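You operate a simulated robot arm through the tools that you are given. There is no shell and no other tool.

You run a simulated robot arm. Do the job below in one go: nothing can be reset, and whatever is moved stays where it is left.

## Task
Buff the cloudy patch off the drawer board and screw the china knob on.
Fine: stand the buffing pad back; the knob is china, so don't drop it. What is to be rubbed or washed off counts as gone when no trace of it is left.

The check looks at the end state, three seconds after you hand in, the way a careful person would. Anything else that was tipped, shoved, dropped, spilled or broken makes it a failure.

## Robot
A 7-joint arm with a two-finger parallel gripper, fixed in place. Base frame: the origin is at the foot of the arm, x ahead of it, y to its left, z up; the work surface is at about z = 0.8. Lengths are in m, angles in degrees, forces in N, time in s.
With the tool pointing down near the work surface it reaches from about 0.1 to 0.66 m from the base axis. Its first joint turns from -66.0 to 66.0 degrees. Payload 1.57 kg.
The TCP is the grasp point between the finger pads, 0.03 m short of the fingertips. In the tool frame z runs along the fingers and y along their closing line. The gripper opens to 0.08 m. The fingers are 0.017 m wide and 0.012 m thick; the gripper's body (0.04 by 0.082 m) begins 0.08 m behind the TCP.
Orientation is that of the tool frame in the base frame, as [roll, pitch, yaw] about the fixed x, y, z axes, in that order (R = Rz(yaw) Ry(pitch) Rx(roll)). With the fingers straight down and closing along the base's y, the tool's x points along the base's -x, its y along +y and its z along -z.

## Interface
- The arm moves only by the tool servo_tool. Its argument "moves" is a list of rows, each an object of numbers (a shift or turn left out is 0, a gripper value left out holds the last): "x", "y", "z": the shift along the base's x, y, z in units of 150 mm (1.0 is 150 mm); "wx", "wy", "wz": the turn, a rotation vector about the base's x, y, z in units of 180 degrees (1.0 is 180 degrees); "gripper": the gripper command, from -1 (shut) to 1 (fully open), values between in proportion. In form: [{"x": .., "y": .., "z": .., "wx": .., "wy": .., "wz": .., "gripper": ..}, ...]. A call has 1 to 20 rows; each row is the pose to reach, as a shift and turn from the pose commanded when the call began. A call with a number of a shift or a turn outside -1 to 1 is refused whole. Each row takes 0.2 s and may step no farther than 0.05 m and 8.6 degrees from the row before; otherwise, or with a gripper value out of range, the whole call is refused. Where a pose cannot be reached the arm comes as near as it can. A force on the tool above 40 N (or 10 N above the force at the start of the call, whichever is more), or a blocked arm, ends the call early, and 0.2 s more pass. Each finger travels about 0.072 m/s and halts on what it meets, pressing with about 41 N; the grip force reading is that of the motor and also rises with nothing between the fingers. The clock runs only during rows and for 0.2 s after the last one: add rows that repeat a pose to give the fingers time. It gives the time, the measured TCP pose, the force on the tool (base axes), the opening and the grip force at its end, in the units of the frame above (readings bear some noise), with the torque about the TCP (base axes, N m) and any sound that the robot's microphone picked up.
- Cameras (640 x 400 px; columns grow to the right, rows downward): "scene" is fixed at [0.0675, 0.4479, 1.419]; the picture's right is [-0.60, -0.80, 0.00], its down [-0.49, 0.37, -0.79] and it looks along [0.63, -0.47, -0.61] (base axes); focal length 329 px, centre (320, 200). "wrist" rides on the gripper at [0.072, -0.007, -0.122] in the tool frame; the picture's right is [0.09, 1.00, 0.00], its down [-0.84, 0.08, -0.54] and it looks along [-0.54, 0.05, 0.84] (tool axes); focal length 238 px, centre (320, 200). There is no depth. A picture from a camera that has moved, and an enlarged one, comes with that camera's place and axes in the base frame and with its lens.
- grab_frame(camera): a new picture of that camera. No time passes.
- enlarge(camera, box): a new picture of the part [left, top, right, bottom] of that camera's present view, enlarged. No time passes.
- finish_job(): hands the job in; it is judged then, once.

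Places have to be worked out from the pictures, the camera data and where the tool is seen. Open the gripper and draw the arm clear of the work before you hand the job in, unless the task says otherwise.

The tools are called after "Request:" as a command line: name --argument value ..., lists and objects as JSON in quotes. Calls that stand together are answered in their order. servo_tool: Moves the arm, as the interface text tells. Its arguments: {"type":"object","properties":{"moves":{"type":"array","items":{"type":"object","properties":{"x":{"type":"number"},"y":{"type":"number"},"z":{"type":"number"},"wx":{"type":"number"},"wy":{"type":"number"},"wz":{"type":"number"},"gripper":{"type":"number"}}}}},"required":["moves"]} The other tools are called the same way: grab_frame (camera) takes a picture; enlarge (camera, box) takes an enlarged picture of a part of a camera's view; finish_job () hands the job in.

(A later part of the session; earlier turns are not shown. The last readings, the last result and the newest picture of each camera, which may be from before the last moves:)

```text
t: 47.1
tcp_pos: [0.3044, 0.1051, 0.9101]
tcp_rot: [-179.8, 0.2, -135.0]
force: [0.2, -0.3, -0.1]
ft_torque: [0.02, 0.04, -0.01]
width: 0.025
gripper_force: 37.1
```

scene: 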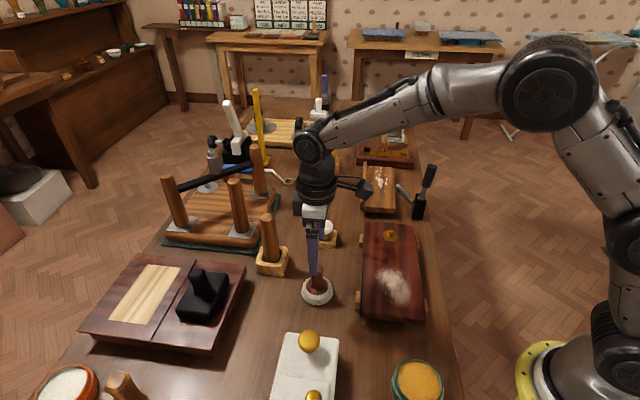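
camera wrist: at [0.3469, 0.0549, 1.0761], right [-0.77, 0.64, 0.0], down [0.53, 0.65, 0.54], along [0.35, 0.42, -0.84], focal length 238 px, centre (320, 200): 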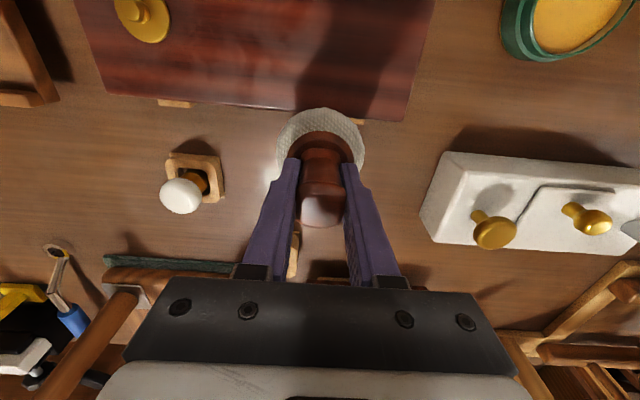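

Only a hint of contact at 0.911. Lowering a little more.

Request:
servo_tool --moves '[{"z": -0.003}, {"z": -0.006}, {"z": -0.008}]'

```text
t: 47.9
tcp_pos: [0.3041, 0.1063, 0.9103]
tcp_rot: [-179.7, 0.3, -135.0]
force: [1.5, -1.2, 5.7]
ft_torque: [-0.08, 0.11, 0.04]
width: 0.0251
gripper_force: 36.7
```

Contact at about 6 N. I'll sweep the full length of the patch area in two lanes.

Request:
servo_tool --moves '[{"x": 0.06, "y": -0.06}, {"x": 0.12, "y": -0.12}, {"x": 0.18, "y": -0.18}, {"x": 0.24, "y": -0.24}, {"x": 0.3, "y": -0.3}, {"x": 0.36, "y": -0.36}, {"x": 0.42, "y": -0.42}, {"x": 0.48, "y": -0.48}, {"x": 0.542, "y": -0.542}, {"x": 0.495, "y": -0.589}, {"x": 0.448, "y": -0.636}, {"x": 0.388, "y": -0.576}, {"x": 0.328, "y": -0.516}, {"x": 0.268, "y": -0.456}, {"x": 0.208, "y": -0.396}, {"x": 0.148, "y": -0.336}, {"x": 0.088, "y": -0.276}, {"x": 0.028, "y": -0.216}, {"x": -0.032, "y": -0.156}, {"x": -0.094, "y": -0.094}]'

```text
t: 52.1
tcp_pos: [0.2882, 0.0909, 0.91]
tcp_rot: [-179.8, 0.2, -134.9]
force: [2.8, -3.2, 7.4]
ft_torque: [-0.03, -0.14, -0.02]
width: 0.0254
gripper_force: 36.6
```

Steady at about 7 N. Now two more lanes toward the outer side of the board.

Request:
servo_tool --moves '[{"x": -0.047, "y": -0.047}, {"x": -0.094, "y": -0.094}, {"x": -0.034, "y": -0.154}, {"x": 0.026, "y": -0.214}, {"x": 0.086, "y": -0.274}, {"x": 0.146, "y": -0.334}, {"x": 0.206, "y": -0.394}, {"x": 0.266, "y": -0.454}, {"x": 0.326, "y": -0.514}, {"x": 0.386, "y": -0.574}, {"x": 0.448, "y": -0.636}, {"x": 0.495, "y": -0.589}, {"x": 0.435, "y": -0.529}, {"x": 0.375, "y": -0.469}, {"x": 0.315, "y": -0.409}, {"x": 0.255, "y": -0.349}, {"x": 0.195, "y": -0.289}, {"x": 0.135, "y": -0.229}, {"x": 0.075, "y": -0.169}, {"x": 0.015, "y": -0.109}]'

```text
t: 56.3
tcp_pos: [0.2926, 0.0736, 0.9089]
tcp_rot: [-179.6, 0.4, -134.9]
force: [7.6, -7.8, 21.1]
ft_torque: [-0.24, -0.05, 0.08]
width: 0.0252
gripper_force: 37.3
```

Buffing is done. I'll lift slowly and carry the pad back over its standing place.

Request:
servo_tool --moves '[{"z": 0.01}, {"z": 0.03}, {"z": 0.07}, {"z": 0.115}, {"z": 0.16}, {"z": 0.205}, {"z": 0.25}, {"z": 0.285}, {"z": 0.305}, {"x": 0.03, "y": 0.022, "z": 0.31}, {"x": 0.1, "y": 0.074, "z": 0.31}, {"x": 0.18, "y": 0.133, "z": 0.31}, {"x": 0.27, "y": 0.2, "z": 0.31}, {"x": 0.37, "y": 0.274, "z": 0.31}, {"x": 0.47, "y": 0.348, "z": 0.31}, {"x": 0.57, "y": 0.422, "z": 0.31}, {"x": 0.67, "y": 0.496, "z": 0.31}, {"x": 0.76, "y": 0.562, "z": 0.31}, {"x": 0.84, "y": 0.622, "z": 0.31}, {"x": 0.9, "y": 0.666, "z": 0.31}]'

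Request:
enlarge --camera "scene" --box '[350, 210, 440, 330]'

Request:
grab_frame --camera "scene"

```text
t: 60.5
tcp_pos: [0.4266, 0.176, 0.9556]
tcp_rot: [-179.7, 0.0, -135.0]
force: [0.1, 0.5, -1.1]
ft_torque: [-0.01, 0.0, 0.02]
width: 0.025
gripper_force: 36.7
```

```text
3.33 times, centred on (395, 270) of scene
camera zoom: at [0.0675, 0.4479, 1.419], right [-0.6, -0.8, 0.0], down [-0.49, 0.37, -0.79], along [0.63, -0.47, -0.61], focal length 1097 px, centre (70, -33)
```

zoom: 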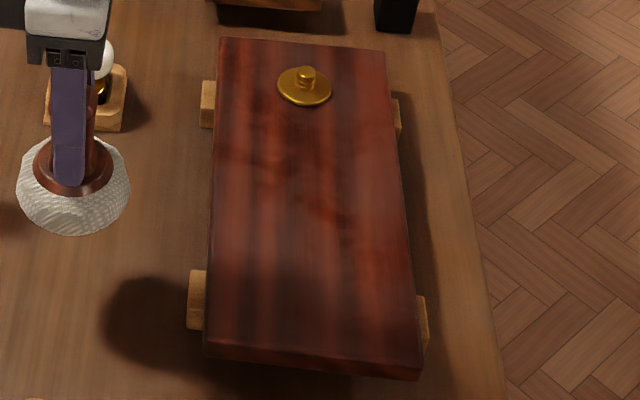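

```text
taken
```

scene: 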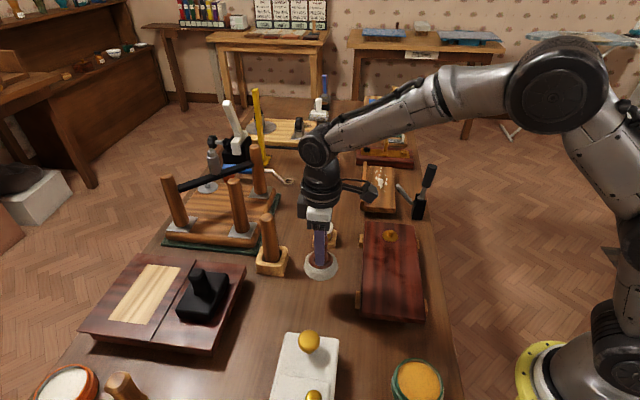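

The board is clean and unmoved. I'll centre over the pad's place and lower it to just above the table.

Request:
servo_tool --moves '[{"x": 0.025, "y": 0.018}, {"x": 0.052, "y": 0.037}, {"x": 0.052, "y": 0.037, "z": -0.03}, {"x": 0.052, "y": 0.037, "z": -0.08}, {"x": 0.052, "y": 0.037, "z": -0.13}, {"x": 0.052, "y": 0.037, "z": -0.18}, {"x": 0.052, "y": 0.037, "z": -0.23}, {"x": 0.052, "y": 0.037, "z": -0.28}, {"x": 0.052, "y": 0.037, "z": -0.33}, {"x": 0.052, "y": 0.037, "z": -0.38}, {"x": 0.052, "y": 0.037, "z": -0.43}, {"x": 0.052, "y": 0.037, "z": -0.48}, {"x": 0.052, "y": 0.037, "z": -0.52}, {"x": 0.052, "y": 0.037, "z": -0.545}, {"x": 0.052, "y": 0.037, "z": -0.56}, {"x": 0.052, "y": 0.037, "z": -0.567}]'

Request:
enlarge --camera "scene" --box '[280, 230, 355, 315]'

```text
t: 63.9
tcp_pos: [0.4327, 0.1802, 0.8713]
tcp_rot: [-179.8, 0.2, -135.0]
force: [0.4, -0.2, -1.4]
ft_torque: [-0.07, -0.01, 0.0]
width: 0.025
gripper_force: 36.4
```

```text
4.71 times, centred on (318, 272) of scene
camera zoom: at [0.0675, 0.4479, 1.419], right [-0.6, -0.8, 0.0], down [-0.49, 0.37, -0.79], along [0.63, -0.47, -0.61], focal length 1549 px, centre (332, -141)
```

zoom: 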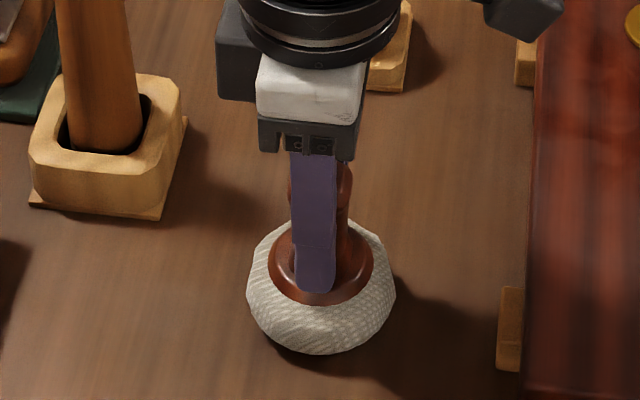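

The pad is over its original spot, just above the table. I'll lower in sub-millimetre steps to touch.

Request:
servo_tool --moves '[{"z": -0.004}, {"z": -0.008}, {"z": -0.012}, {"z": -0.015}]'

```text
t: 64.9
tcp_pos: [0.4347, 0.181, 0.8681]
tcp_rot: [-179.8, 0.2, -134.9]
force: [-0.2, -0.4, -0.9]
ft_torque: [0.0, 0.02, -0.02]
width: 0.0251
gripper_force: 36.2
```

Request:
servo_tool --moves '[{"z": -0.003}, {"z": -0.006}, {"z": -0.008}]'

```text
t: 65.7
tcp_pos: [0.4342, 0.1812, 0.8676]
tcp_rot: [-179.8, 0.2, -135.0]
force: [0.1, -1.4, 3.5]
ft_torque: [0.04, 0.14, 0.04]
width: 0.0252
gripper_force: 36.3
```

The pad touches the table with about 3.5 N. I'll open the fingers in stages and rise straight up.

Request:
servo_tool --moves '[{"gripper": -0.3}, {"gripper": 0.0}, {"gripper": 0.5}, {"gripper": 1}, {"gripper": 1}, {"gripper": 1}, {"z": 0.1, "gripper": 1}, {"z": 0.25}, {"z": 0.45}, {"z": 0.65}, {"z": 0.85}, {"z": 1.0}]'

Request:
enlarge --camera "scene" --box '[280, 230, 355, 315]'

Request:
grab_frame --camera "wrist"

```text
t: 68.3
tcp_pos: [0.436, 0.1814, 1.017]
tcp_rot: [-179.9, 0.1, -135.0]
force: [-0.1, 0.5, 0.5]
ft_torque: [0.01, -0.02, 0.0]
width: 0.0799
gripper_force: 0.0
```

```text
4.71 times, centred on (318, 272) of scene
camera zoom: at [0.0674, 0.4479, 1.419], right [-0.6, -0.8, 0.0], down [-0.49, 0.37, -0.79], along [0.63, -0.47, -0.61], focal length 1549 px, centre (332, -141)
```

zoom: 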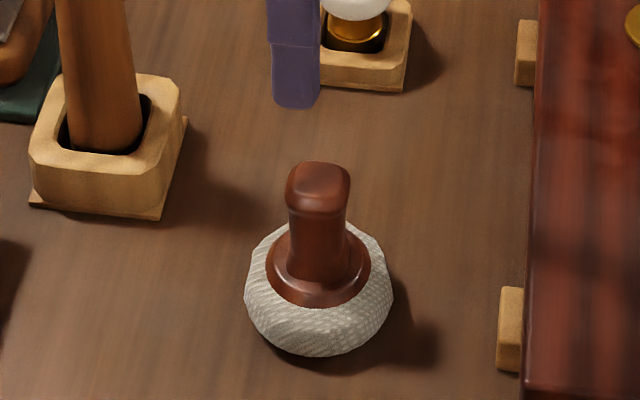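

```text
taken
camera wrist: at [0.3896, 0.1257, 1.138], right [-0.77, 0.64, 0.0], down [0.53, 0.65, 0.54], along [0.35, 0.42, -0.84], focal length 238 px, centre (320, 200)
```

wrist: 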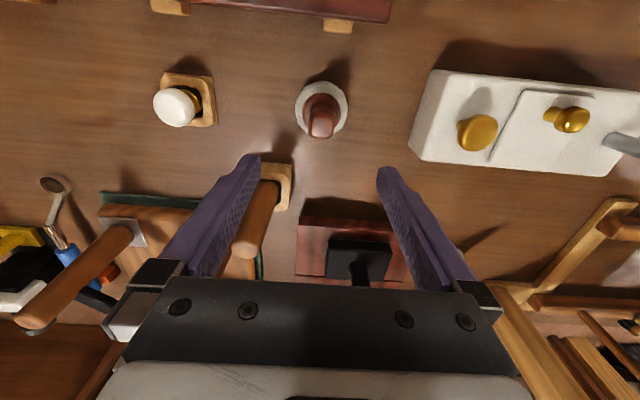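

The pad stands upright on its spot again. Now I'll move above the china knob (about (0.557, 0.065)) for a close look.

Request:
servo_tool --moves '[{"x": 0.1, "y": -0.095}, {"x": 0.25, "y": -0.238}, {"x": 0.4, "y": -0.38}, {"x": 0.55, "y": -0.523}, {"x": 0.7, "y": -0.665}, {"x": 0.813, "y": -0.773}, {"x": 0.813, "y": -0.773, "z": -0.1}, {"x": 0.813, "y": -0.773, "z": -0.1}]'

Request:
grab_frame --camera "wrist"

Request:
enlarge --camera "wrist" --box '[250, 60, 390, 160]'

Request:
enlarge --camera "scene" --box '[300, 205, 350, 255]'

```text
t: 70.1
tcp_pos: [0.5589, 0.0648, 1.0028]
tcp_rot: [-179.7, 0.1, -135.0]
force: [-0.7, -0.2, 0.0]
ft_torque: [0.02, 0.02, 0.01]
width: 0.0801
gripper_force: 0.1
```

```text
taken
camera wrist: at [0.5109, 0.0089, 1.1239], right [-0.77, 0.64, 0.0], down [0.53, 0.65, 0.54], along [0.35, 0.42, -0.84], focal length 238 px, centre (320, 200)
```

wrist: 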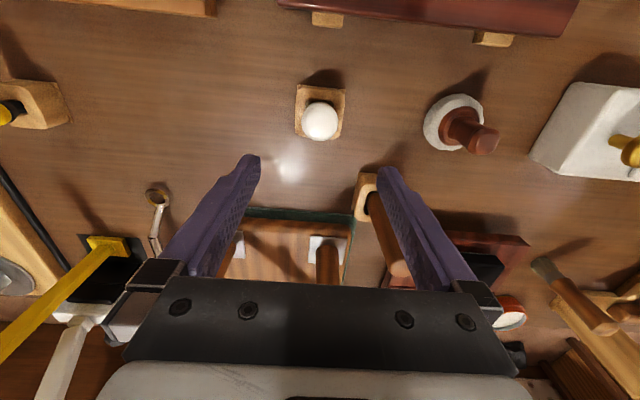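

```text
4.00 times, centred on (320, 110) of wrist
camera zoom: at [0.5109, 0.0089, 1.1239], right [-0.77, 0.64, 0.0], down [0.53, 0.65, 0.54], along [0.35, 0.42, -0.84], focal length 953 px, centre (320, 560)
```

zoom: 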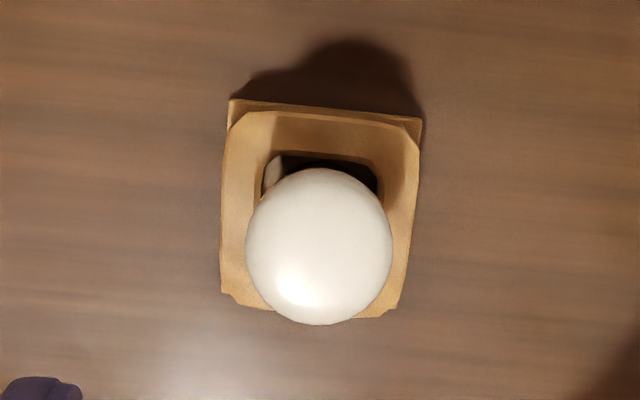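

```text
8.00 times, centred on (325, 230) of scene
camera zoom: at [0.0675, 0.4479, 1.419], right [-0.6, -0.8, 0.0], down [-0.49, 0.37, -0.79], along [0.63, -0.47, -0.61], focal length 2633 px, centre (280, -40)
```

zoom: 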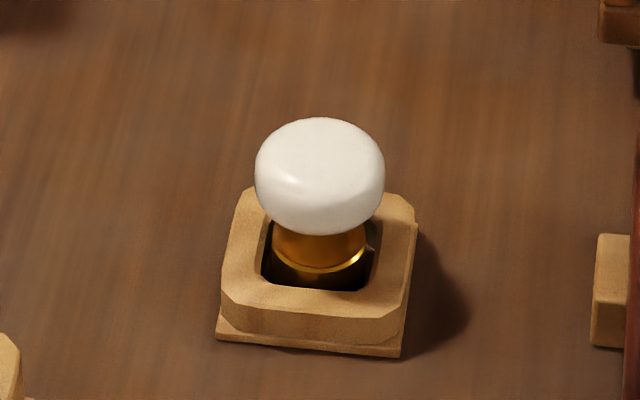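

The knob head is about 41 mm across, centred near (0.5565, 0.064) at z≈0.849, with its ferrule in a holder whose top is about 0.82. Before picking it up I'll move above the stud to measure its place and test how far the wrist can turn there.

Request:
servo_tool --moves '[{"x": -0.1, "y": -0.102, "z": 0.05}, {"x": -0.25, "y": -0.255, "z": 0.05}, {"x": -0.4, "y": -0.408, "z": 0.05}, {"x": -0.55, "y": -0.56, "z": 0.05}, {"x": -0.68, "y": -0.693, "z": 0.03}, {"x": -0.773, "y": -0.787, "z": 0.0}, {"x": -0.773, "y": -0.787, "z": 0.0}]'

Request:
grab_frame --camera "wrist"

Request:
enlarge --camera "wrist" --box '[270, 60, 370, 140]'

```text
t: 71.7
tcp_pos: [0.4384, -0.053, 1.0001]
tcp_rot: [-179.8, 0.2, -135.0]
force: [0.5, -0.4, -0.3]
ft_torque: [0.0, 0.0, -0.04]
width: 0.0799
gripper_force: 0.1
```

```text
taken
camera wrist: at [0.3924, -0.1081, 1.1221], right [-0.77, 0.64, 0.0], down [0.53, 0.65, 0.54], along [0.35, 0.42, -0.84], focal length 238 px, centre (320, 200)
```

wrist: 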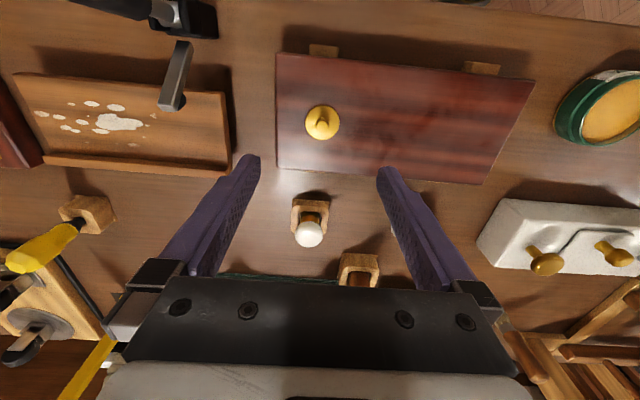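

```text
5.00 times, centred on (320, 100) of wrist
camera zoom: at [0.3924, -0.1081, 1.1221], right [-0.77, 0.64, 0.0], down [0.53, 0.65, 0.54], along [0.35, 0.42, -0.84], focal length 1192 px, centre (320, 700)
```

zoom: 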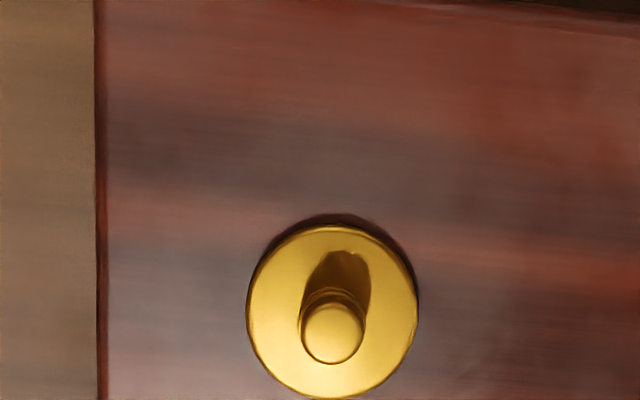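

The stud is at about (0.437, -0.049) with its flange at z≈0.844 and its boss top near 0.861. I'll now test how far the wrist turns counter-clockwise here with an empty gripper.

Request:
servo_tool --moves '[{"wz": 0.045}, {"wz": 0.09}, {"wz": 0.135}, {"wz": 0.18}, {"wz": 0.225}, {"wz": 0.27}, {"wz": 0.315}, {"wz": 0.36}, {"wz": 0.405}, {"wz": 0.45}, {"wz": 0.495}, {"wz": 0.54}, {"wz": 0.585}, {"wz": 0.63}, {"wz": 0.675}, {"wz": 0.675}]'

```text
t: 75.1
tcp_pos: [0.4425, -0.0522, 1.0026]
tcp_rot: [179.8, 0.1, -14.7]
force: [0.7, 0.1, 0.6]
ft_torque: [-0.04, 0.0, 0.01]
width: 0.0804
gripper_force: 0.0
```

The wrist reached about yaw -14.7 before its limit, so nearly a full clockwise turn is available from there. I'll set yaw to -30 and go back over the knob, ready to grip with plenty of turning room.

Request:
servo_tool --moves '[{"x": 0.08, "y": 0.08, "wz": -0.045}, {"x": 0.2, "y": 0.2, "wz": -0.0917}, {"x": 0.33, "y": 0.333, "wz": -0.0917}, {"x": 0.46, "y": 0.465, "wz": -0.0917}, {"x": 0.59, "y": 0.596, "wz": -0.0917}, {"x": 0.7, "y": 0.707, "wz": -0.0917}, {"x": 0.77, "y": 0.778, "wz": -0.0917}, {"x": 0.77, "y": 0.778, "z": -0.2, "wz": -0.0917}, {"x": 0.77, "y": 0.778, "z": -0.4, "wz": -0.0917}, {"x": 0.77, "y": 0.778, "z": -0.4, "wz": -0.0917}]'

Request:
grab_frame --camera "wrist"

Request:
enlarge --camera "wrist" --box '[230, 60, 410, 200]'

Request:
enlarge --camera "scene" --box '[270, 150, 390, 260]'

```text
t: 77.3
tcp_pos: [0.5568, 0.063, 0.9391]
tcp_rot: [-179.9, 0.3, -30.0]
force: [0.6, -0.1, 0.1]
ft_torque: [0.01, 0.02, 0.02]
width: 0.0796
gripper_force: 0.1
```

```text
taken
camera wrist: at [0.6237, 0.0316, 1.0614], right [-0.42, -0.91, 0.0], down [-0.76, 0.35, 0.54], along [-0.49, 0.23, -0.84], focal length 238 px, centre (320, 200)
```

wrist: 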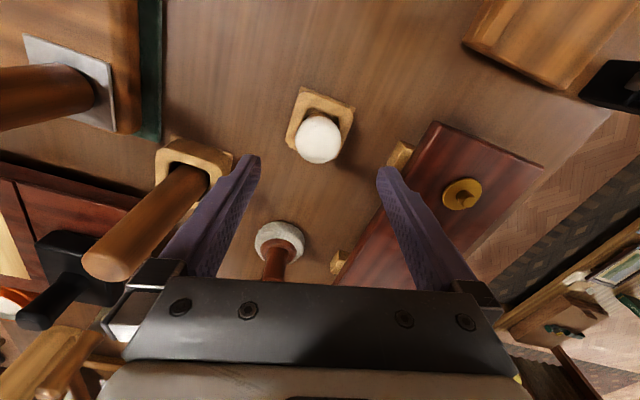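

```text
2.86 times, centred on (320, 130) of wrist
camera zoom: at [0.6237, 0.0316, 1.0614], right [-0.42, -0.91, 0.0], down [-0.76, 0.35, 0.54], along [-0.49, 0.23, -0.84], focal length 681 px, centre (320, 400)
```

zoom: 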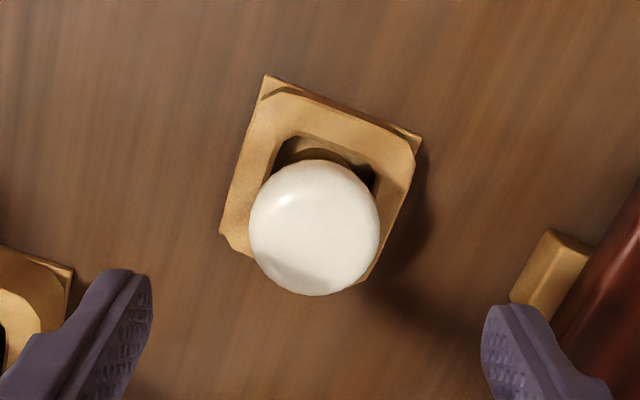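

```text
3.64 times, centred on (330, 205) of scene
camera zoom: at [0.0675, 0.4479, 1.419], right [-0.6, -0.8, 0.0], down [-0.49, 0.37, -0.79], along [0.63, -0.47, -0.61], focal length 1197 px, centre (284, 182)
```

zoom: 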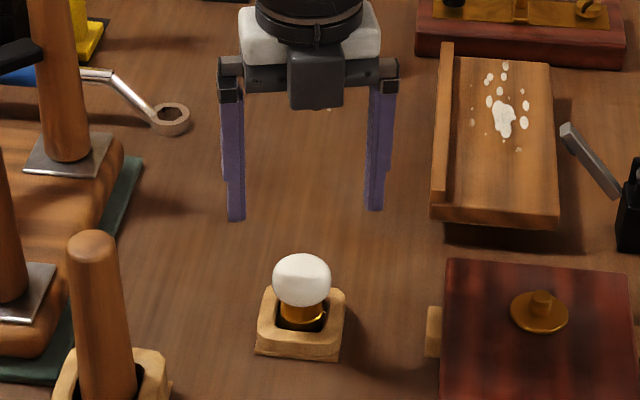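

The knob head is within 1–2 mm of the finger centre. I'll nudge to centre, go down to TCP z≈0.861 (fingertips about 1 cm above the holder) and close on the head.

Request:
servo_tool --moves '[{"x": 0.004, "y": 0.007, "z": -0.12}, {"x": 0.004, "y": 0.007, "z": -0.24}, {"x": 0.004, "y": 0.007, "z": -0.36}, {"x": 0.004, "y": 0.007, "z": -0.46}, {"x": 0.004, "y": 0.007, "z": -0.53}, {"x": 0.004, "y": 0.007, "z": -0.545}, {"x": 0.004, "y": 0.007, "z": -0.545}]'

Request:
grab_frame --camera "wrist"

Request:
enlarge --camera "scene" --box '[290, 190, 365, 260]'

```text
t: 78.9
tcp_pos: [0.5573, 0.0663, 0.8609]
tcp_rot: [-179.8, 0.2, -30.0]
force: [0.4, -0.1, 0.0]
ft_torque: [0.01, 0.01, 0.0]
width: 0.0801
gripper_force: 0.0
```

```text
taken
camera wrist: at [0.623, 0.0341, 0.9825], right [-0.42, -0.91, 0.0], down [-0.76, 0.35, 0.54], along [-0.49, 0.23, -0.84], focal length 238 px, centre (320, 200)
```

wrist: 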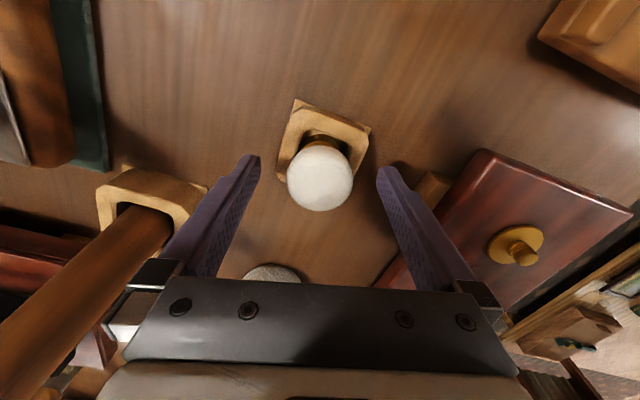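

```text
5.71 times, centred on (328, 225) of scene
camera zoom: at [0.0675, 0.4479, 1.419], right [-0.6, -0.8, 0.0], down [-0.49, 0.37, -0.79], along [0.63, -0.47, -0.61], focal length 1881 px, centre (277, 57)
```

zoom: 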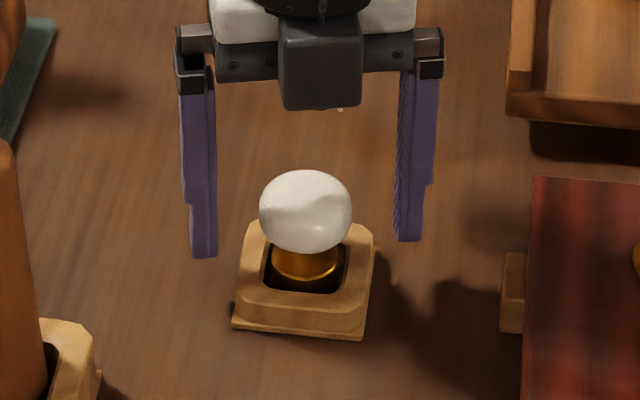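

The head sits centred between the fingers. Closing on it now.

Request:
servo_tool --moves '[{"gripper": 0.5}, {"gripper": 0.2}, {"gripper": 0.0}, {"gripper": -1}, {"gripper": -1}, {"gripper": -1}, {"gripper": -1}, {"gripper": -1}]'

Request:
enlarge --camera "wrist" --box '[230, 80, 410, 250]'

Request:
enlarge --camera "scene" --box '[290, 190, 365, 260]'

```text
t: 80.7
tcp_pos: [0.5568, 0.0646, 0.8614]
tcp_rot: [-179.8, 0.2, -30.0]
force: [0.7, 0.1, 0.5]
ft_torque: [-0.04, -0.01, 0.0]
width: 0.0389
gripper_force: 41.6
```

```text
2.35 times, centred on (320, 165) of wrist
camera zoom: at [0.623, 0.0341, 0.9828], right [-0.42, -0.91, 0.0], down [-0.76, 0.35, 0.54], along [-0.49, 0.23, -0.84], focal length 561 px, centre (320, 282)
```

zoom: 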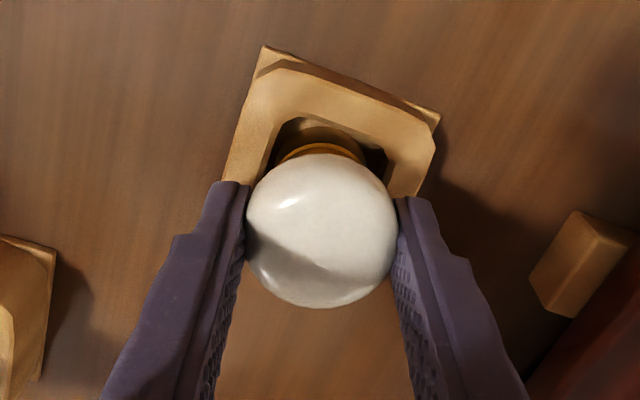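

```text
5.71 times, centred on (328, 225) of scene
camera zoom: at [0.0674, 0.4479, 1.419], right [-0.6, -0.8, 0.0], down [-0.49, 0.37, -0.79], along [0.63, -0.47, -0.61], focal length 1881 px, centre (277, 57)
```

zoom: 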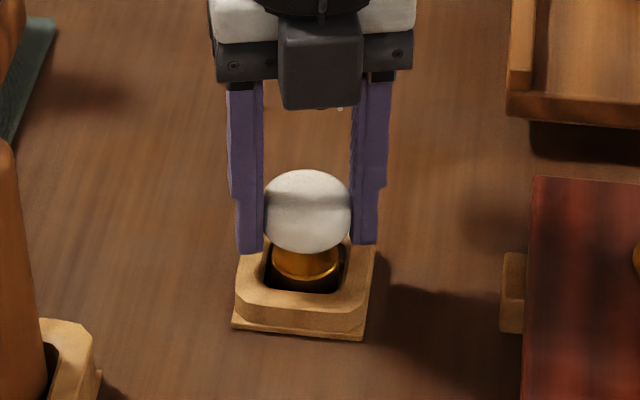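

Gripped at width 0.0389. I'll lift very slowly at first and check it holds.

Request:
servo_tool --moves '[{"z": 0.005}, {"z": 0.012}, {"z": 0.02}, {"z": 0.03}, {"z": 0.04}, {"z": 0.05}, {"z": 0.06}, {"z": 0.07}, {"z": 0.08}, {"z": 0.08}]'

Request:
enlarge --camera "wrist" --box '[230, 80, 410, 250]'

Request:
enlarge --camera "scene" --box '[290, 180, 365, 260]'

```text
t: 82.9
tcp_pos: [0.5545, 0.0648, 0.8724]
tcp_rot: [-179.8, 0.1, -30.1]
force: [-0.3, -0.3, -0.9]
ft_torque: [-0.05, 0.02, 0.02]
width: 0.0388
gripper_force: 41.0
```

```text
2.35 times, centred on (320, 165) of wrist
camera zoom: at [0.6214, 0.0346, 0.9939], right [-0.42, -0.91, 0.0], down [-0.76, 0.35, 0.54], along [-0.49, 0.23, -0.84], focal length 561 px, centre (320, 282)
```

zoom: 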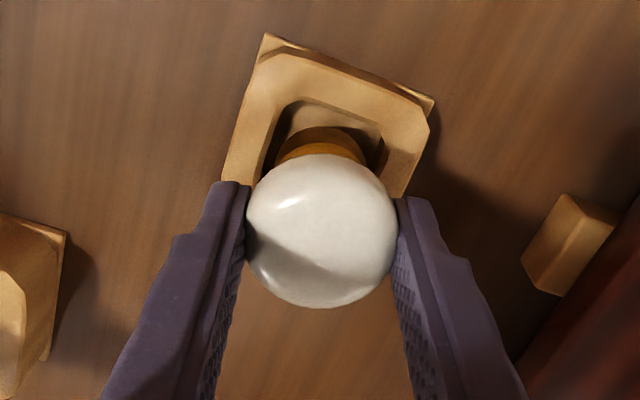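

```text
5.00 times, centred on (328, 220) of scene
camera zoom: at [0.0675, 0.4479, 1.419], right [-0.6, -0.8, 0.0], down [-0.49, 0.37, -0.79], along [0.63, -0.47, -0.61], focal length 1646 px, centre (282, 100)
```

zoom: 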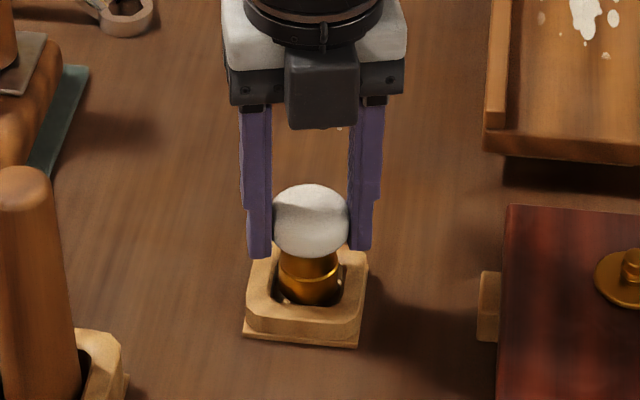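

The knob came up with the fingers and about 1 N of weight shows. I'll continue lifting gently to z≈0.95.

Request:
servo_tool --moves '[{"z": 0.012}, {"z": 0.03}, {"z": 0.055}, {"z": 0.085}, {"z": 0.12}, {"z": 0.155}, {"z": 0.19}, {"z": 0.225}, {"z": 0.26}, {"z": 0.295}, {"z": 0.33}, {"z": 0.365}, {"z": 0.4}, {"z": 0.435}, {"z": 0.465}, {"z": 0.49}, {"z": 0.505}, {"z": 0.515}, {"z": 0.52}, {"z": 0.52}]'

Request:
grab_frame --camera "wrist"

Request:
enlarge --camera "scene" --box '[280, 130, 400, 260]'

```text
t: 87.1
tcp_pos: [0.5562, 0.0659, 0.9528]
tcp_rot: [-179.8, 0.2, -30.0]
force: [0.0, 0.0, -0.7]
ft_torque: [0.0, 0.04, 0.0]
width: 0.0376
gripper_force: 40.9
```

```text
taken
camera wrist: at [0.622, 0.0342, 1.0726], right [-0.42, -0.91, 0.0], down [-0.76, 0.35, 0.54], along [-0.49, 0.23, -0.84], focal length 238 px, centre (320, 200)
```

wrist: 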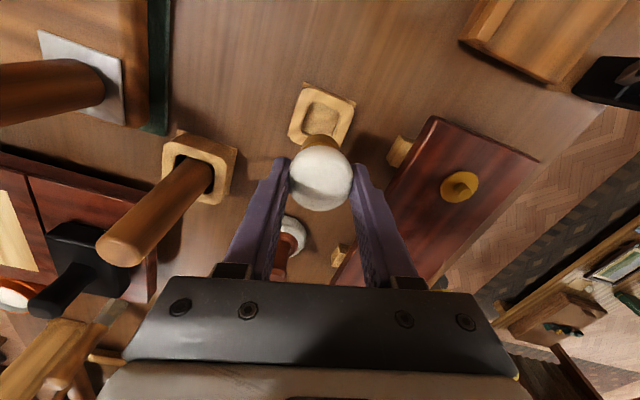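

```text
3.08 times, centred on (340, 195) of scene
camera zoom: at [0.0675, 0.4479, 1.419], right [-0.6, -0.8, 0.0], down [-0.49, 0.37, -0.79], along [0.63, -0.47, -0.61], focal length 1013 px, centre (258, 215)
```

zoom: 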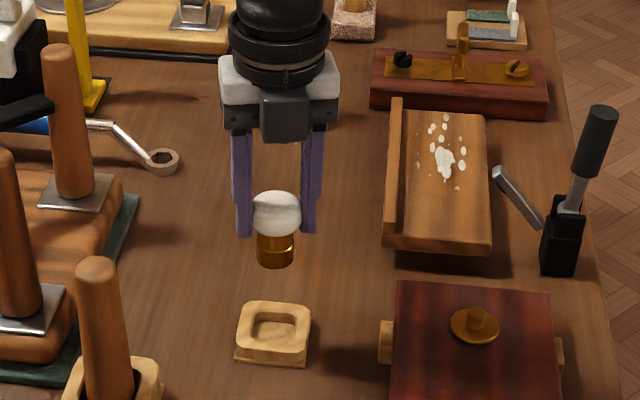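

The width reading fell from 0.0389 to 0.0376, which may mean the knob is creeping in the grip. I'll zoom in before moving anything.

Request:
enlarge --camera "wrist" --box '[230, 80, 410, 250]'

Request:
enlarge --camera "scene" --box '[300, 170, 350, 225]'

```text
2.35 times, centred on (320, 165) of wrist
camera zoom: at [0.622, 0.0342, 1.0726], right [-0.42, -0.91, 0.0], down [-0.76, 0.35, 0.54], along [-0.49, 0.23, -0.84], focal length 561 px, centre (320, 282)
```

zoom: 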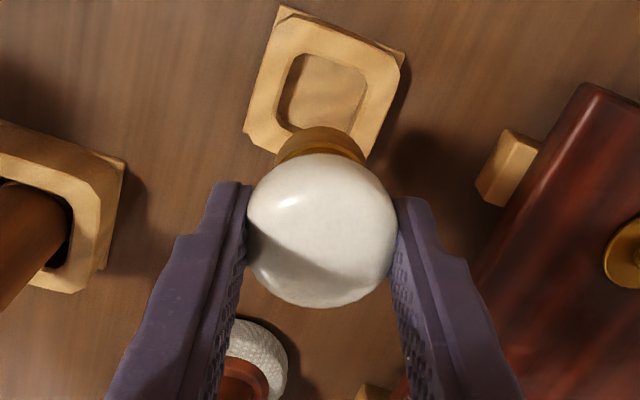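

```text
7.27 times, centred on (325, 198) of scene
camera zoom: at [0.0675, 0.4479, 1.419], right [-0.6, -0.8, 0.0], down [-0.49, 0.37, -0.79], along [0.63, -0.47, -0.61], focal length 2394 px, centre (284, 218)
```

zoom: 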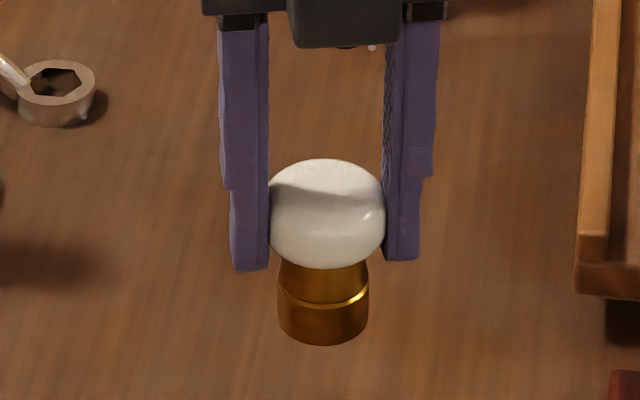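

Both views show the head held exactly as before at its equator. I'll take one more still reading to see whether the width is drifting or only noisy.

Request:
servo_tool --moves '[{"z": 0.0}, {"z": 0.0}]'

Request:
enlarge --camera "wrist" --box '[230, 80, 410, 250]'

```text
t: 87.7
tcp_pos: [0.5553, 0.0647, 0.9514]
tcp_rot: [-179.9, 0.3, -29.9]
force: [-0.1, 0.3, -0.8]
ft_torque: [-0.04, 0.0, -0.01]
width: 0.0378
gripper_force: 40.9
```

```text
2.35 times, centred on (320, 165) of wrist
camera zoom: at [0.622, 0.0342, 1.0725], right [-0.42, -0.91, 0.0], down [-0.76, 0.35, 0.54], along [-0.49, 0.23, -0.84], focal length 561 px, centre (320, 282)
```

zoom: 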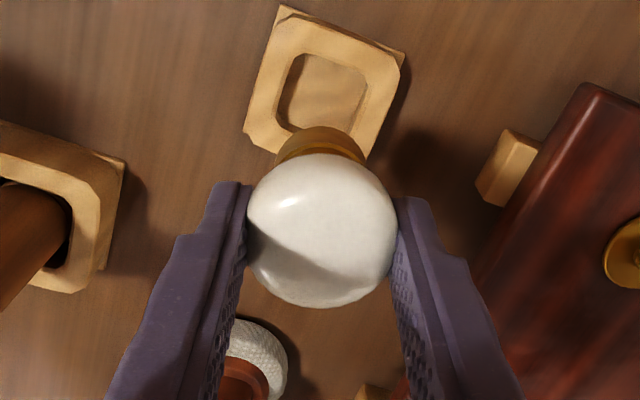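

The width is stable at 0.038 and the view is unchanged, so the knob is held securely. I'll carry it slowly toward the stud at this height.

Request:
servo_tool --moves '[{"x": -0.012, "y": -0.011}, {"x": -0.036, "y": -0.034}, {"x": -0.072, "y": -0.068}, {"x": -0.12, "y": -0.113}, {"x": -0.172, "y": -0.161}, {"x": -0.224, "y": -0.21}, {"x": -0.276, "y": -0.259}, {"x": -0.328, "y": -0.308}, {"x": -0.38, "y": -0.356}, {"x": -0.432, "y": -0.405}, {"x": -0.484, "y": -0.454}, {"x": -0.536, "y": -0.503}, {"x": -0.588, "y": -0.551}, {"x": -0.64, "y": -0.6}, {"x": -0.69, "y": -0.647}, {"x": -0.735, "y": -0.689}, {"x": -0.77, "y": -0.722}, {"x": -0.792, "y": -0.743}, {"x": -0.805, "y": -0.755}, {"x": -0.805, "y": -0.755}]'

Request:
grab_frame --camera "wrist"

Request:
enlarge --camera "wrist" --box '[230, 80, 410, 250]'

Request:
enlarge --camera "scene" --box '[355, 190, 425, 260]'

```text
t: 91.9
tcp_pos: [0.4355, -0.0484, 0.9505]
tcp_rot: [-179.9, 0.1, -30.0]
force: [-0.3, 0.4, -0.9]
ft_torque: [0.0, 0.01, 0.02]
width: 0.0375
gripper_force: 40.9
```

```text
taken
camera wrist: at [0.5016, -0.0791, 1.0723], right [-0.42, -0.91, 0.0], down [-0.76, 0.35, 0.54], along [-0.49, 0.23, -0.84], focal length 238 px, centre (320, 200)
```

wrist: 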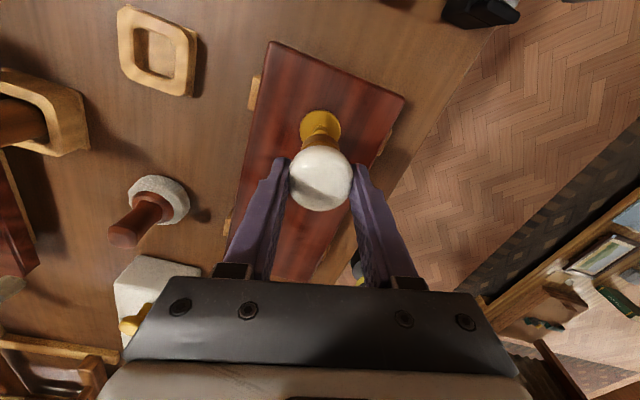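

```text
2.35 times, centred on (320, 165) of wrist
camera zoom: at [0.5016, -0.0791, 1.0723], right [-0.42, -0.91, 0.0], down [-0.76, 0.35, 0.54], along [-0.49, 0.23, -0.84], focal length 561 px, centre (320, 282)
```

zoom: 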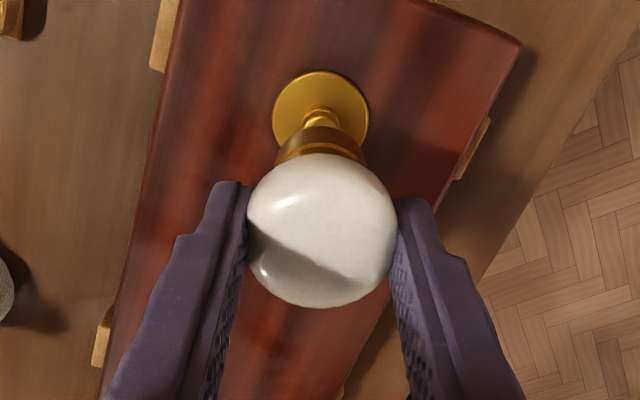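

```text
5.71 times, centred on (390, 225) of scene
camera zoom: at [0.0675, 0.4479, 1.419], right [-0.6, -0.8, 0.0], down [-0.49, 0.37, -0.79], along [0.63, -0.47, -0.61], focal length 1881 px, centre (-80, 57)
```

zoom: 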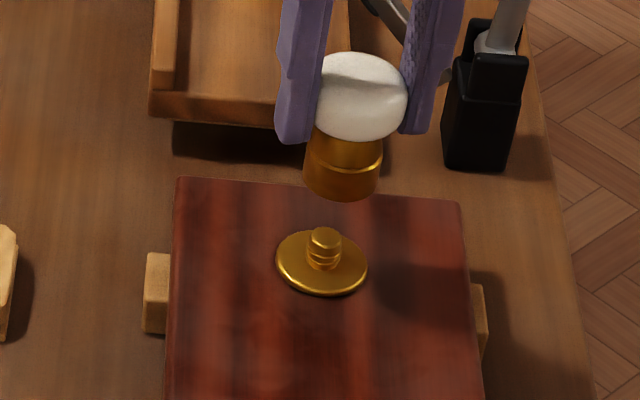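

The knob hangs near the stud; laterally it lines up in the wrist view, but depth along the tool's x needs refining. I'll zoom further in both cameras.

Request:
enlarge --camera "wrist" --box '[290, 100, 350, 150]'

Request:
enlarge --camera "scene" --box '[370, 195, 410, 245]'

```text
8.00 times, centred on (320, 125) of wrist
camera zoom: at [0.5016, -0.0791, 1.0723], right [-0.42, -0.91, 0.0], down [-0.76, 0.35, 0.54], along [-0.49, 0.23, -0.84], focal length 1907 px, centre (320, 800)
```

zoom: 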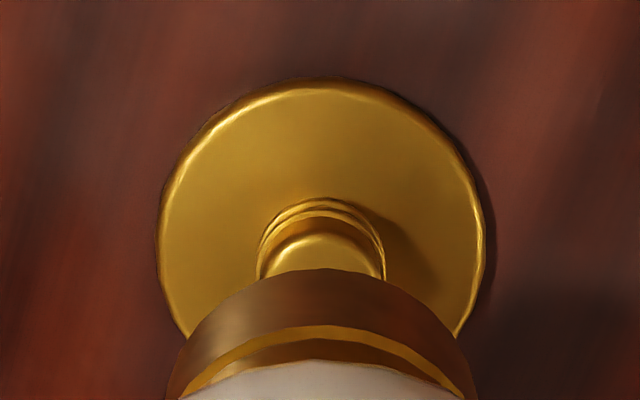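

```text
8.00 times, centred on (390, 220) of scene
camera zoom: at [0.0675, 0.4479, 1.419], right [-0.6, -0.8, 0.0], down [-0.49, 0.37, -0.79], along [0.63, -0.47, -0.61], focal length 2633 px, centre (-240, 40)
```

zoom: 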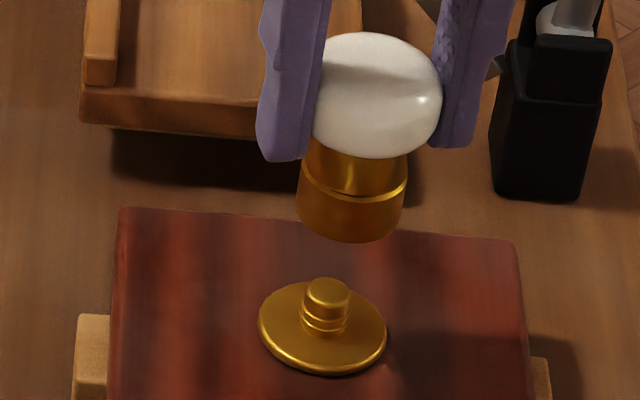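

The stud appears about 2–3 mm further along +x than the knob's axis. I'll shift +2.2 mm in x and lower slowly until the ferrule is a few millimetres above the boss, then compare again.

Request:
servo_tool --moves '[{"x": 0.007, "y": -0.001}, {"x": 0.015, "y": -0.002}, {"x": 0.015, "y": -0.002, "z": -0.012}, {"x": 0.015, "y": -0.002, "z": -0.03}, {"x": 0.015, "y": -0.002, "z": -0.055}, {"x": 0.015, "y": -0.002, "z": -0.08}, {"x": 0.015, "y": -0.002, "z": -0.105}, {"x": 0.015, "y": -0.002, "z": -0.13}, {"x": 0.015, "y": -0.002, "z": -0.15}, {"x": 0.015, "y": -0.002, "z": -0.165}, {"x": 0.015, "y": -0.002, "z": -0.165}]'

Request:
enlarge --camera "wrist" --box '[280, 100, 360, 200]'

Request:
enlarge --camera "scene" --box '[370, 200, 410, 250]'

```text
t: 94.3
tcp_pos: [0.4373, -0.0479, 0.9255]
tcp_rot: [-179.8, 0.2, -30.0]
force: [-0.5, -0.8, -0.5]
ft_torque: [-0.02, 0.0, 0.0]
width: 0.0375
gripper_force: 41.0
```

```text
4.00 times, centred on (320, 150) of wrist
camera zoom: at [0.5035, -0.0791, 1.0473], right [-0.42, -0.91, 0.0], down [-0.76, 0.35, 0.54], along [-0.49, 0.23, -0.84], focal length 953 px, centre (320, 400)
```

zoom: 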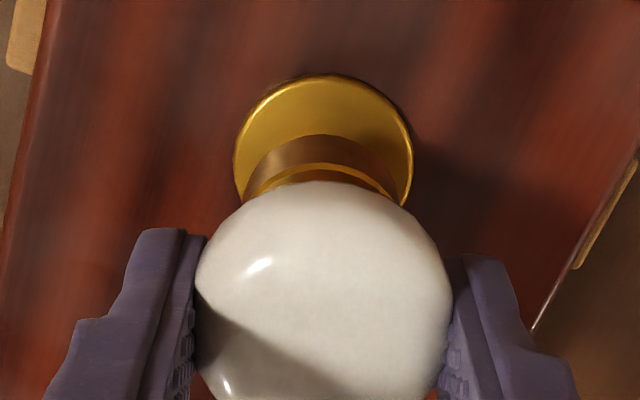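

```text
8.00 times, centred on (390, 225) of scene
camera zoom: at [0.0675, 0.4479, 1.419], right [-0.6, -0.8, 0.0], down [-0.49, 0.37, -0.79], along [0.63, -0.47, -0.61], focal length 2633 px, centre (-240, 0)
```

zoom: 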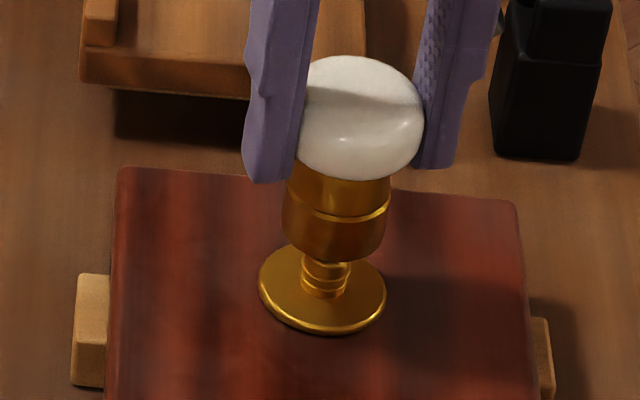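

Both views now show the ferrule centred over the boss within about a millimetre. I'll lower in small steps and watch for contact.

Request:
servo_tool --moves '[{"z": -0.006}, {"z": -0.012}, {"z": -0.018}, {"z": -0.024}, {"z": -0.03}, {"z": -0.036}, {"z": -0.042}]'

Request:
enlarge --camera "scene" --box '[370, 200, 410, 250]'

```text
t: 95.9
tcp_pos: [0.4361, -0.0508, 0.9191]
tcp_rot: [-179.8, 0.2, -30.0]
force: [0.8, 0.6, -1.5]
ft_torque: [-0.03, 0.0, -0.01]
width: 0.0376
gripper_force: 40.5
```

```text
8.00 times, centred on (390, 225) of scene
camera zoom: at [0.0675, 0.4479, 1.419], right [-0.6, -0.8, 0.0], down [-0.49, 0.37, -0.79], along [0.63, -0.47, -0.61], focal length 2633 px, centre (-240, 0)
```

zoom: 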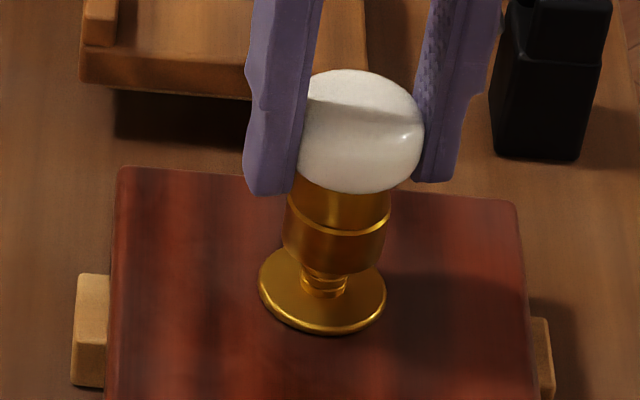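

Still free, with the alignment holding. I'll continue lowering in half-millimetre steps.

Request:
servo_tool --moves '[{"z": -0.004}, {"z": -0.008}, {"z": -0.012}, {"z": -0.016}, {"z": -0.02}, {"z": -0.024}]'

Request:
enlarge --camera "scene" --box '[370, 200, 410, 250]'

```text
t: 97.3
tcp_pos: [0.4372, -0.0485, 0.9165]
tcp_rot: [-179.9, 0.3, -30.0]
force: [1.0, 0.6, -0.8]
ft_torque: [0.01, -0.03, -0.05]
width: 0.0377
gripper_force: 41.0
```

```text
8.00 times, centred on (390, 225) of scene
camera zoom: at [0.0675, 0.4479, 1.419], right [-0.6, -0.8, 0.0], down [-0.49, 0.37, -0.79], along [0.63, -0.47, -0.61], focal length 2633 px, centre (-240, 0)
```

zoom: 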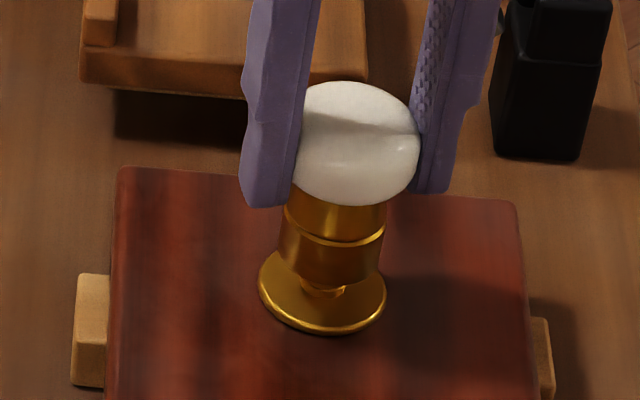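

The ferrule bottom is right at the boss top (about 0.861). I'll keep going in 0.3–0.5 mm steps.

Request:
servo_tool --moves '[{"z": -0.003}, {"z": -0.006}, {"z": -0.009}, {"z": -0.012}]'

```text
t: 98.3
tcp_pos: [0.436, -0.0492, 0.9159]
tcp_rot: [-179.8, 0.3, -30.0]
force: [-0.7, -0.5, -0.5]
ft_torque: [-0.01, 0.01, -0.01]
width: 0.0377
gripper_force: 40.8
```

Request:
servo_tool --moves '[{"z": -0.003}, {"z": -0.006}, {"z": -0.009}, {"z": -0.012}]'

Request:
enlarge --camera "scene" --box '[370, 200, 410, 250]'

```text
t: 99.3
tcp_pos: [0.4379, -0.0492, 0.9126]
tcp_rot: [-179.7, 0.2, -30.1]
force: [0.5, 0.5, -0.7]
ft_torque: [0.02, -0.01, 0.0]
width: 0.0378
gripper_force: 40.5
```

```text
8.00 times, centred on (390, 225) of scene
camera zoom: at [0.0675, 0.4479, 1.419], right [-0.6, -0.8, 0.0], down [-0.49, 0.37, -0.79], along [0.63, -0.47, -0.61], focal length 2633 px, centre (-240, 0)
```

zoom: 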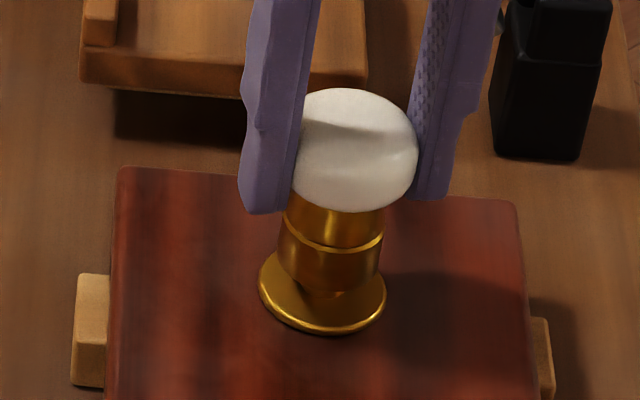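

No contact force yet and the ferrule now covers the boss, so it is going over cleanly. Continuing in small steps.

Request:
servo_tool --moves '[{"z": -0.003}, {"z": -0.006}, {"z": -0.009}, {"z": -0.012}, {"z": -0.015}]'

```text
t: 100.5
tcp_pos: [0.4379, -0.0494, 0.9095]
tcp_rot: [-179.8, 0.3, -29.9]
force: [0.0, -0.5, -0.7]
ft_torque: [-0.04, 0.0, -0.02]
width: 0.0377
gripper_force: 41.4
```

Request:
servo_tool --moves '[{"z": -0.003}, {"z": -0.006}, {"z": -0.009}, {"z": -0.012}, {"z": -0.015}]'

Request:
enlarge --camera "scene" --box '[370, 200, 410, 250]'

Request:
enlarge --camera "wrist" --box '[280, 100, 360, 200]'

```text
t: 101.7
tcp_pos: [0.4372, -0.0501, 0.9084]
tcp_rot: [-179.8, 0.1, -29.9]
force: [-0.4, 0.1, -1.0]
ft_torque: [0.01, 0.02, -0.02]
width: 0.0378
gripper_force: 41.1
```

```text
8.00 times, centred on (390, 225) of scene
camera zoom: at [0.0675, 0.4479, 1.419], right [-0.6, -0.8, 0.0], down [-0.49, 0.37, -0.79], along [0.63, -0.47, -0.61], focal length 2633 px, centre (-240, 0)
```

zoom: 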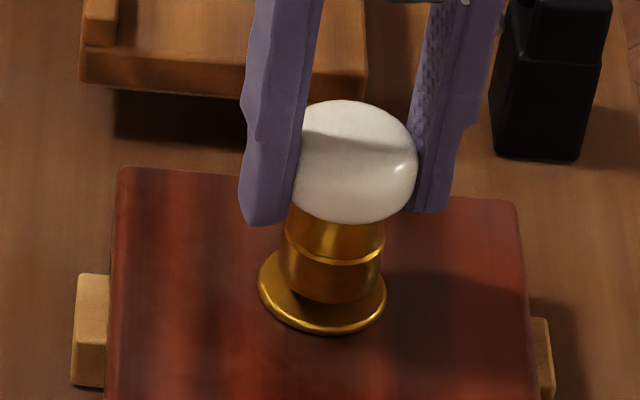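

```text
4.00 times, centred on (320, 150) of wrist
camera zoom: at [0.5033, -0.0802, 1.0294], right [-0.42, -0.91, 0.0], down [-0.76, 0.35, 0.54], along [-0.49, 0.23, -0.84], focal length 953 px, centre (320, 400)
```

zoom: 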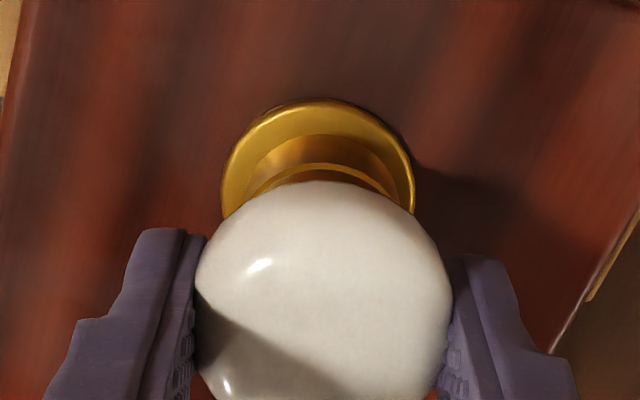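

Both views show a drift of about 1.2 mm toward -y relative to the stud. I'll correct that and continue down in small steps.

Request:
servo_tool --moves '[{"x": 0.0015, "y": 0.0035}, {"x": 0.003, "y": 0.007}, {"x": 0.003, "y": 0.007, "z": -0.003}, {"x": 0.003, "y": 0.007, "z": -0.006}, {"x": 0.003, "y": 0.007, "z": -0.009}, {"x": 0.003, "y": 0.007, "z": -0.012}]'

Request:
enlarge --camera "scene" --box '[370, 200, 410, 250]'

Request:
enlarge --camera "wrist" --box '[280, 100, 360, 200]'

```text
t: 103.1
tcp_pos: [0.4381, -0.048, 0.9057]
tcp_rot: [-179.8, 0.1, -30.0]
force: [-1.6, -6.2, 1.8]
ft_torque: [-0.34, 0.05, 0.0]
width: 0.0379
gripper_force: 40.8
```

```text
8.00 times, centred on (390, 225) of scene
camera zoom: at [0.0674, 0.4478, 1.4191], right [-0.6, -0.8, 0.0], down [-0.49, 0.37, -0.79], along [0.63, -0.47, -0.61], focal length 2633 px, centre (-240, 0)
```

zoom: 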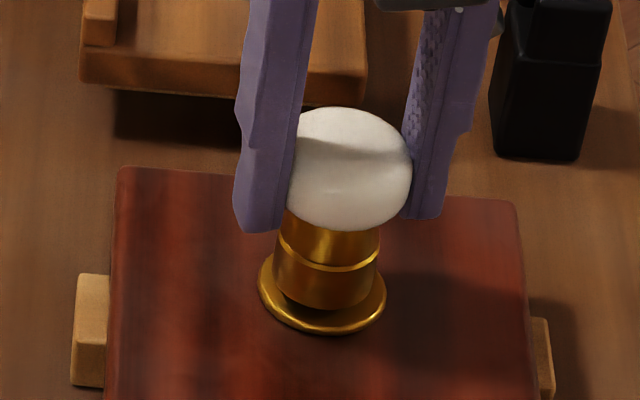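

```text
4.00 times, centred on (320, 150) of wrist
camera zoom: at [0.5035, -0.0786, 1.0274], right [-0.42, -0.91, 0.0], down [-0.76, 0.35, 0.54], along [-0.49, 0.23, -0.84], focal length 953 px, centre (320, 400)
```

zoom: 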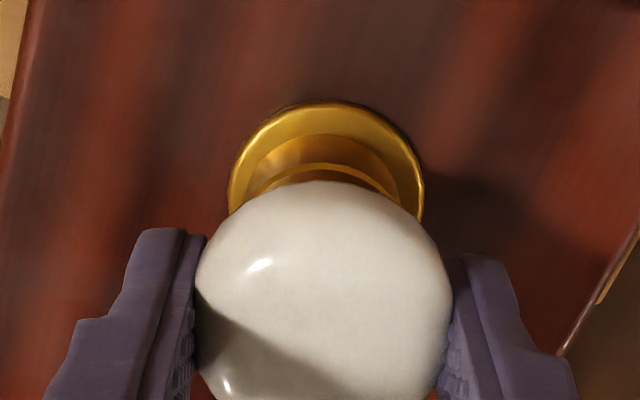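

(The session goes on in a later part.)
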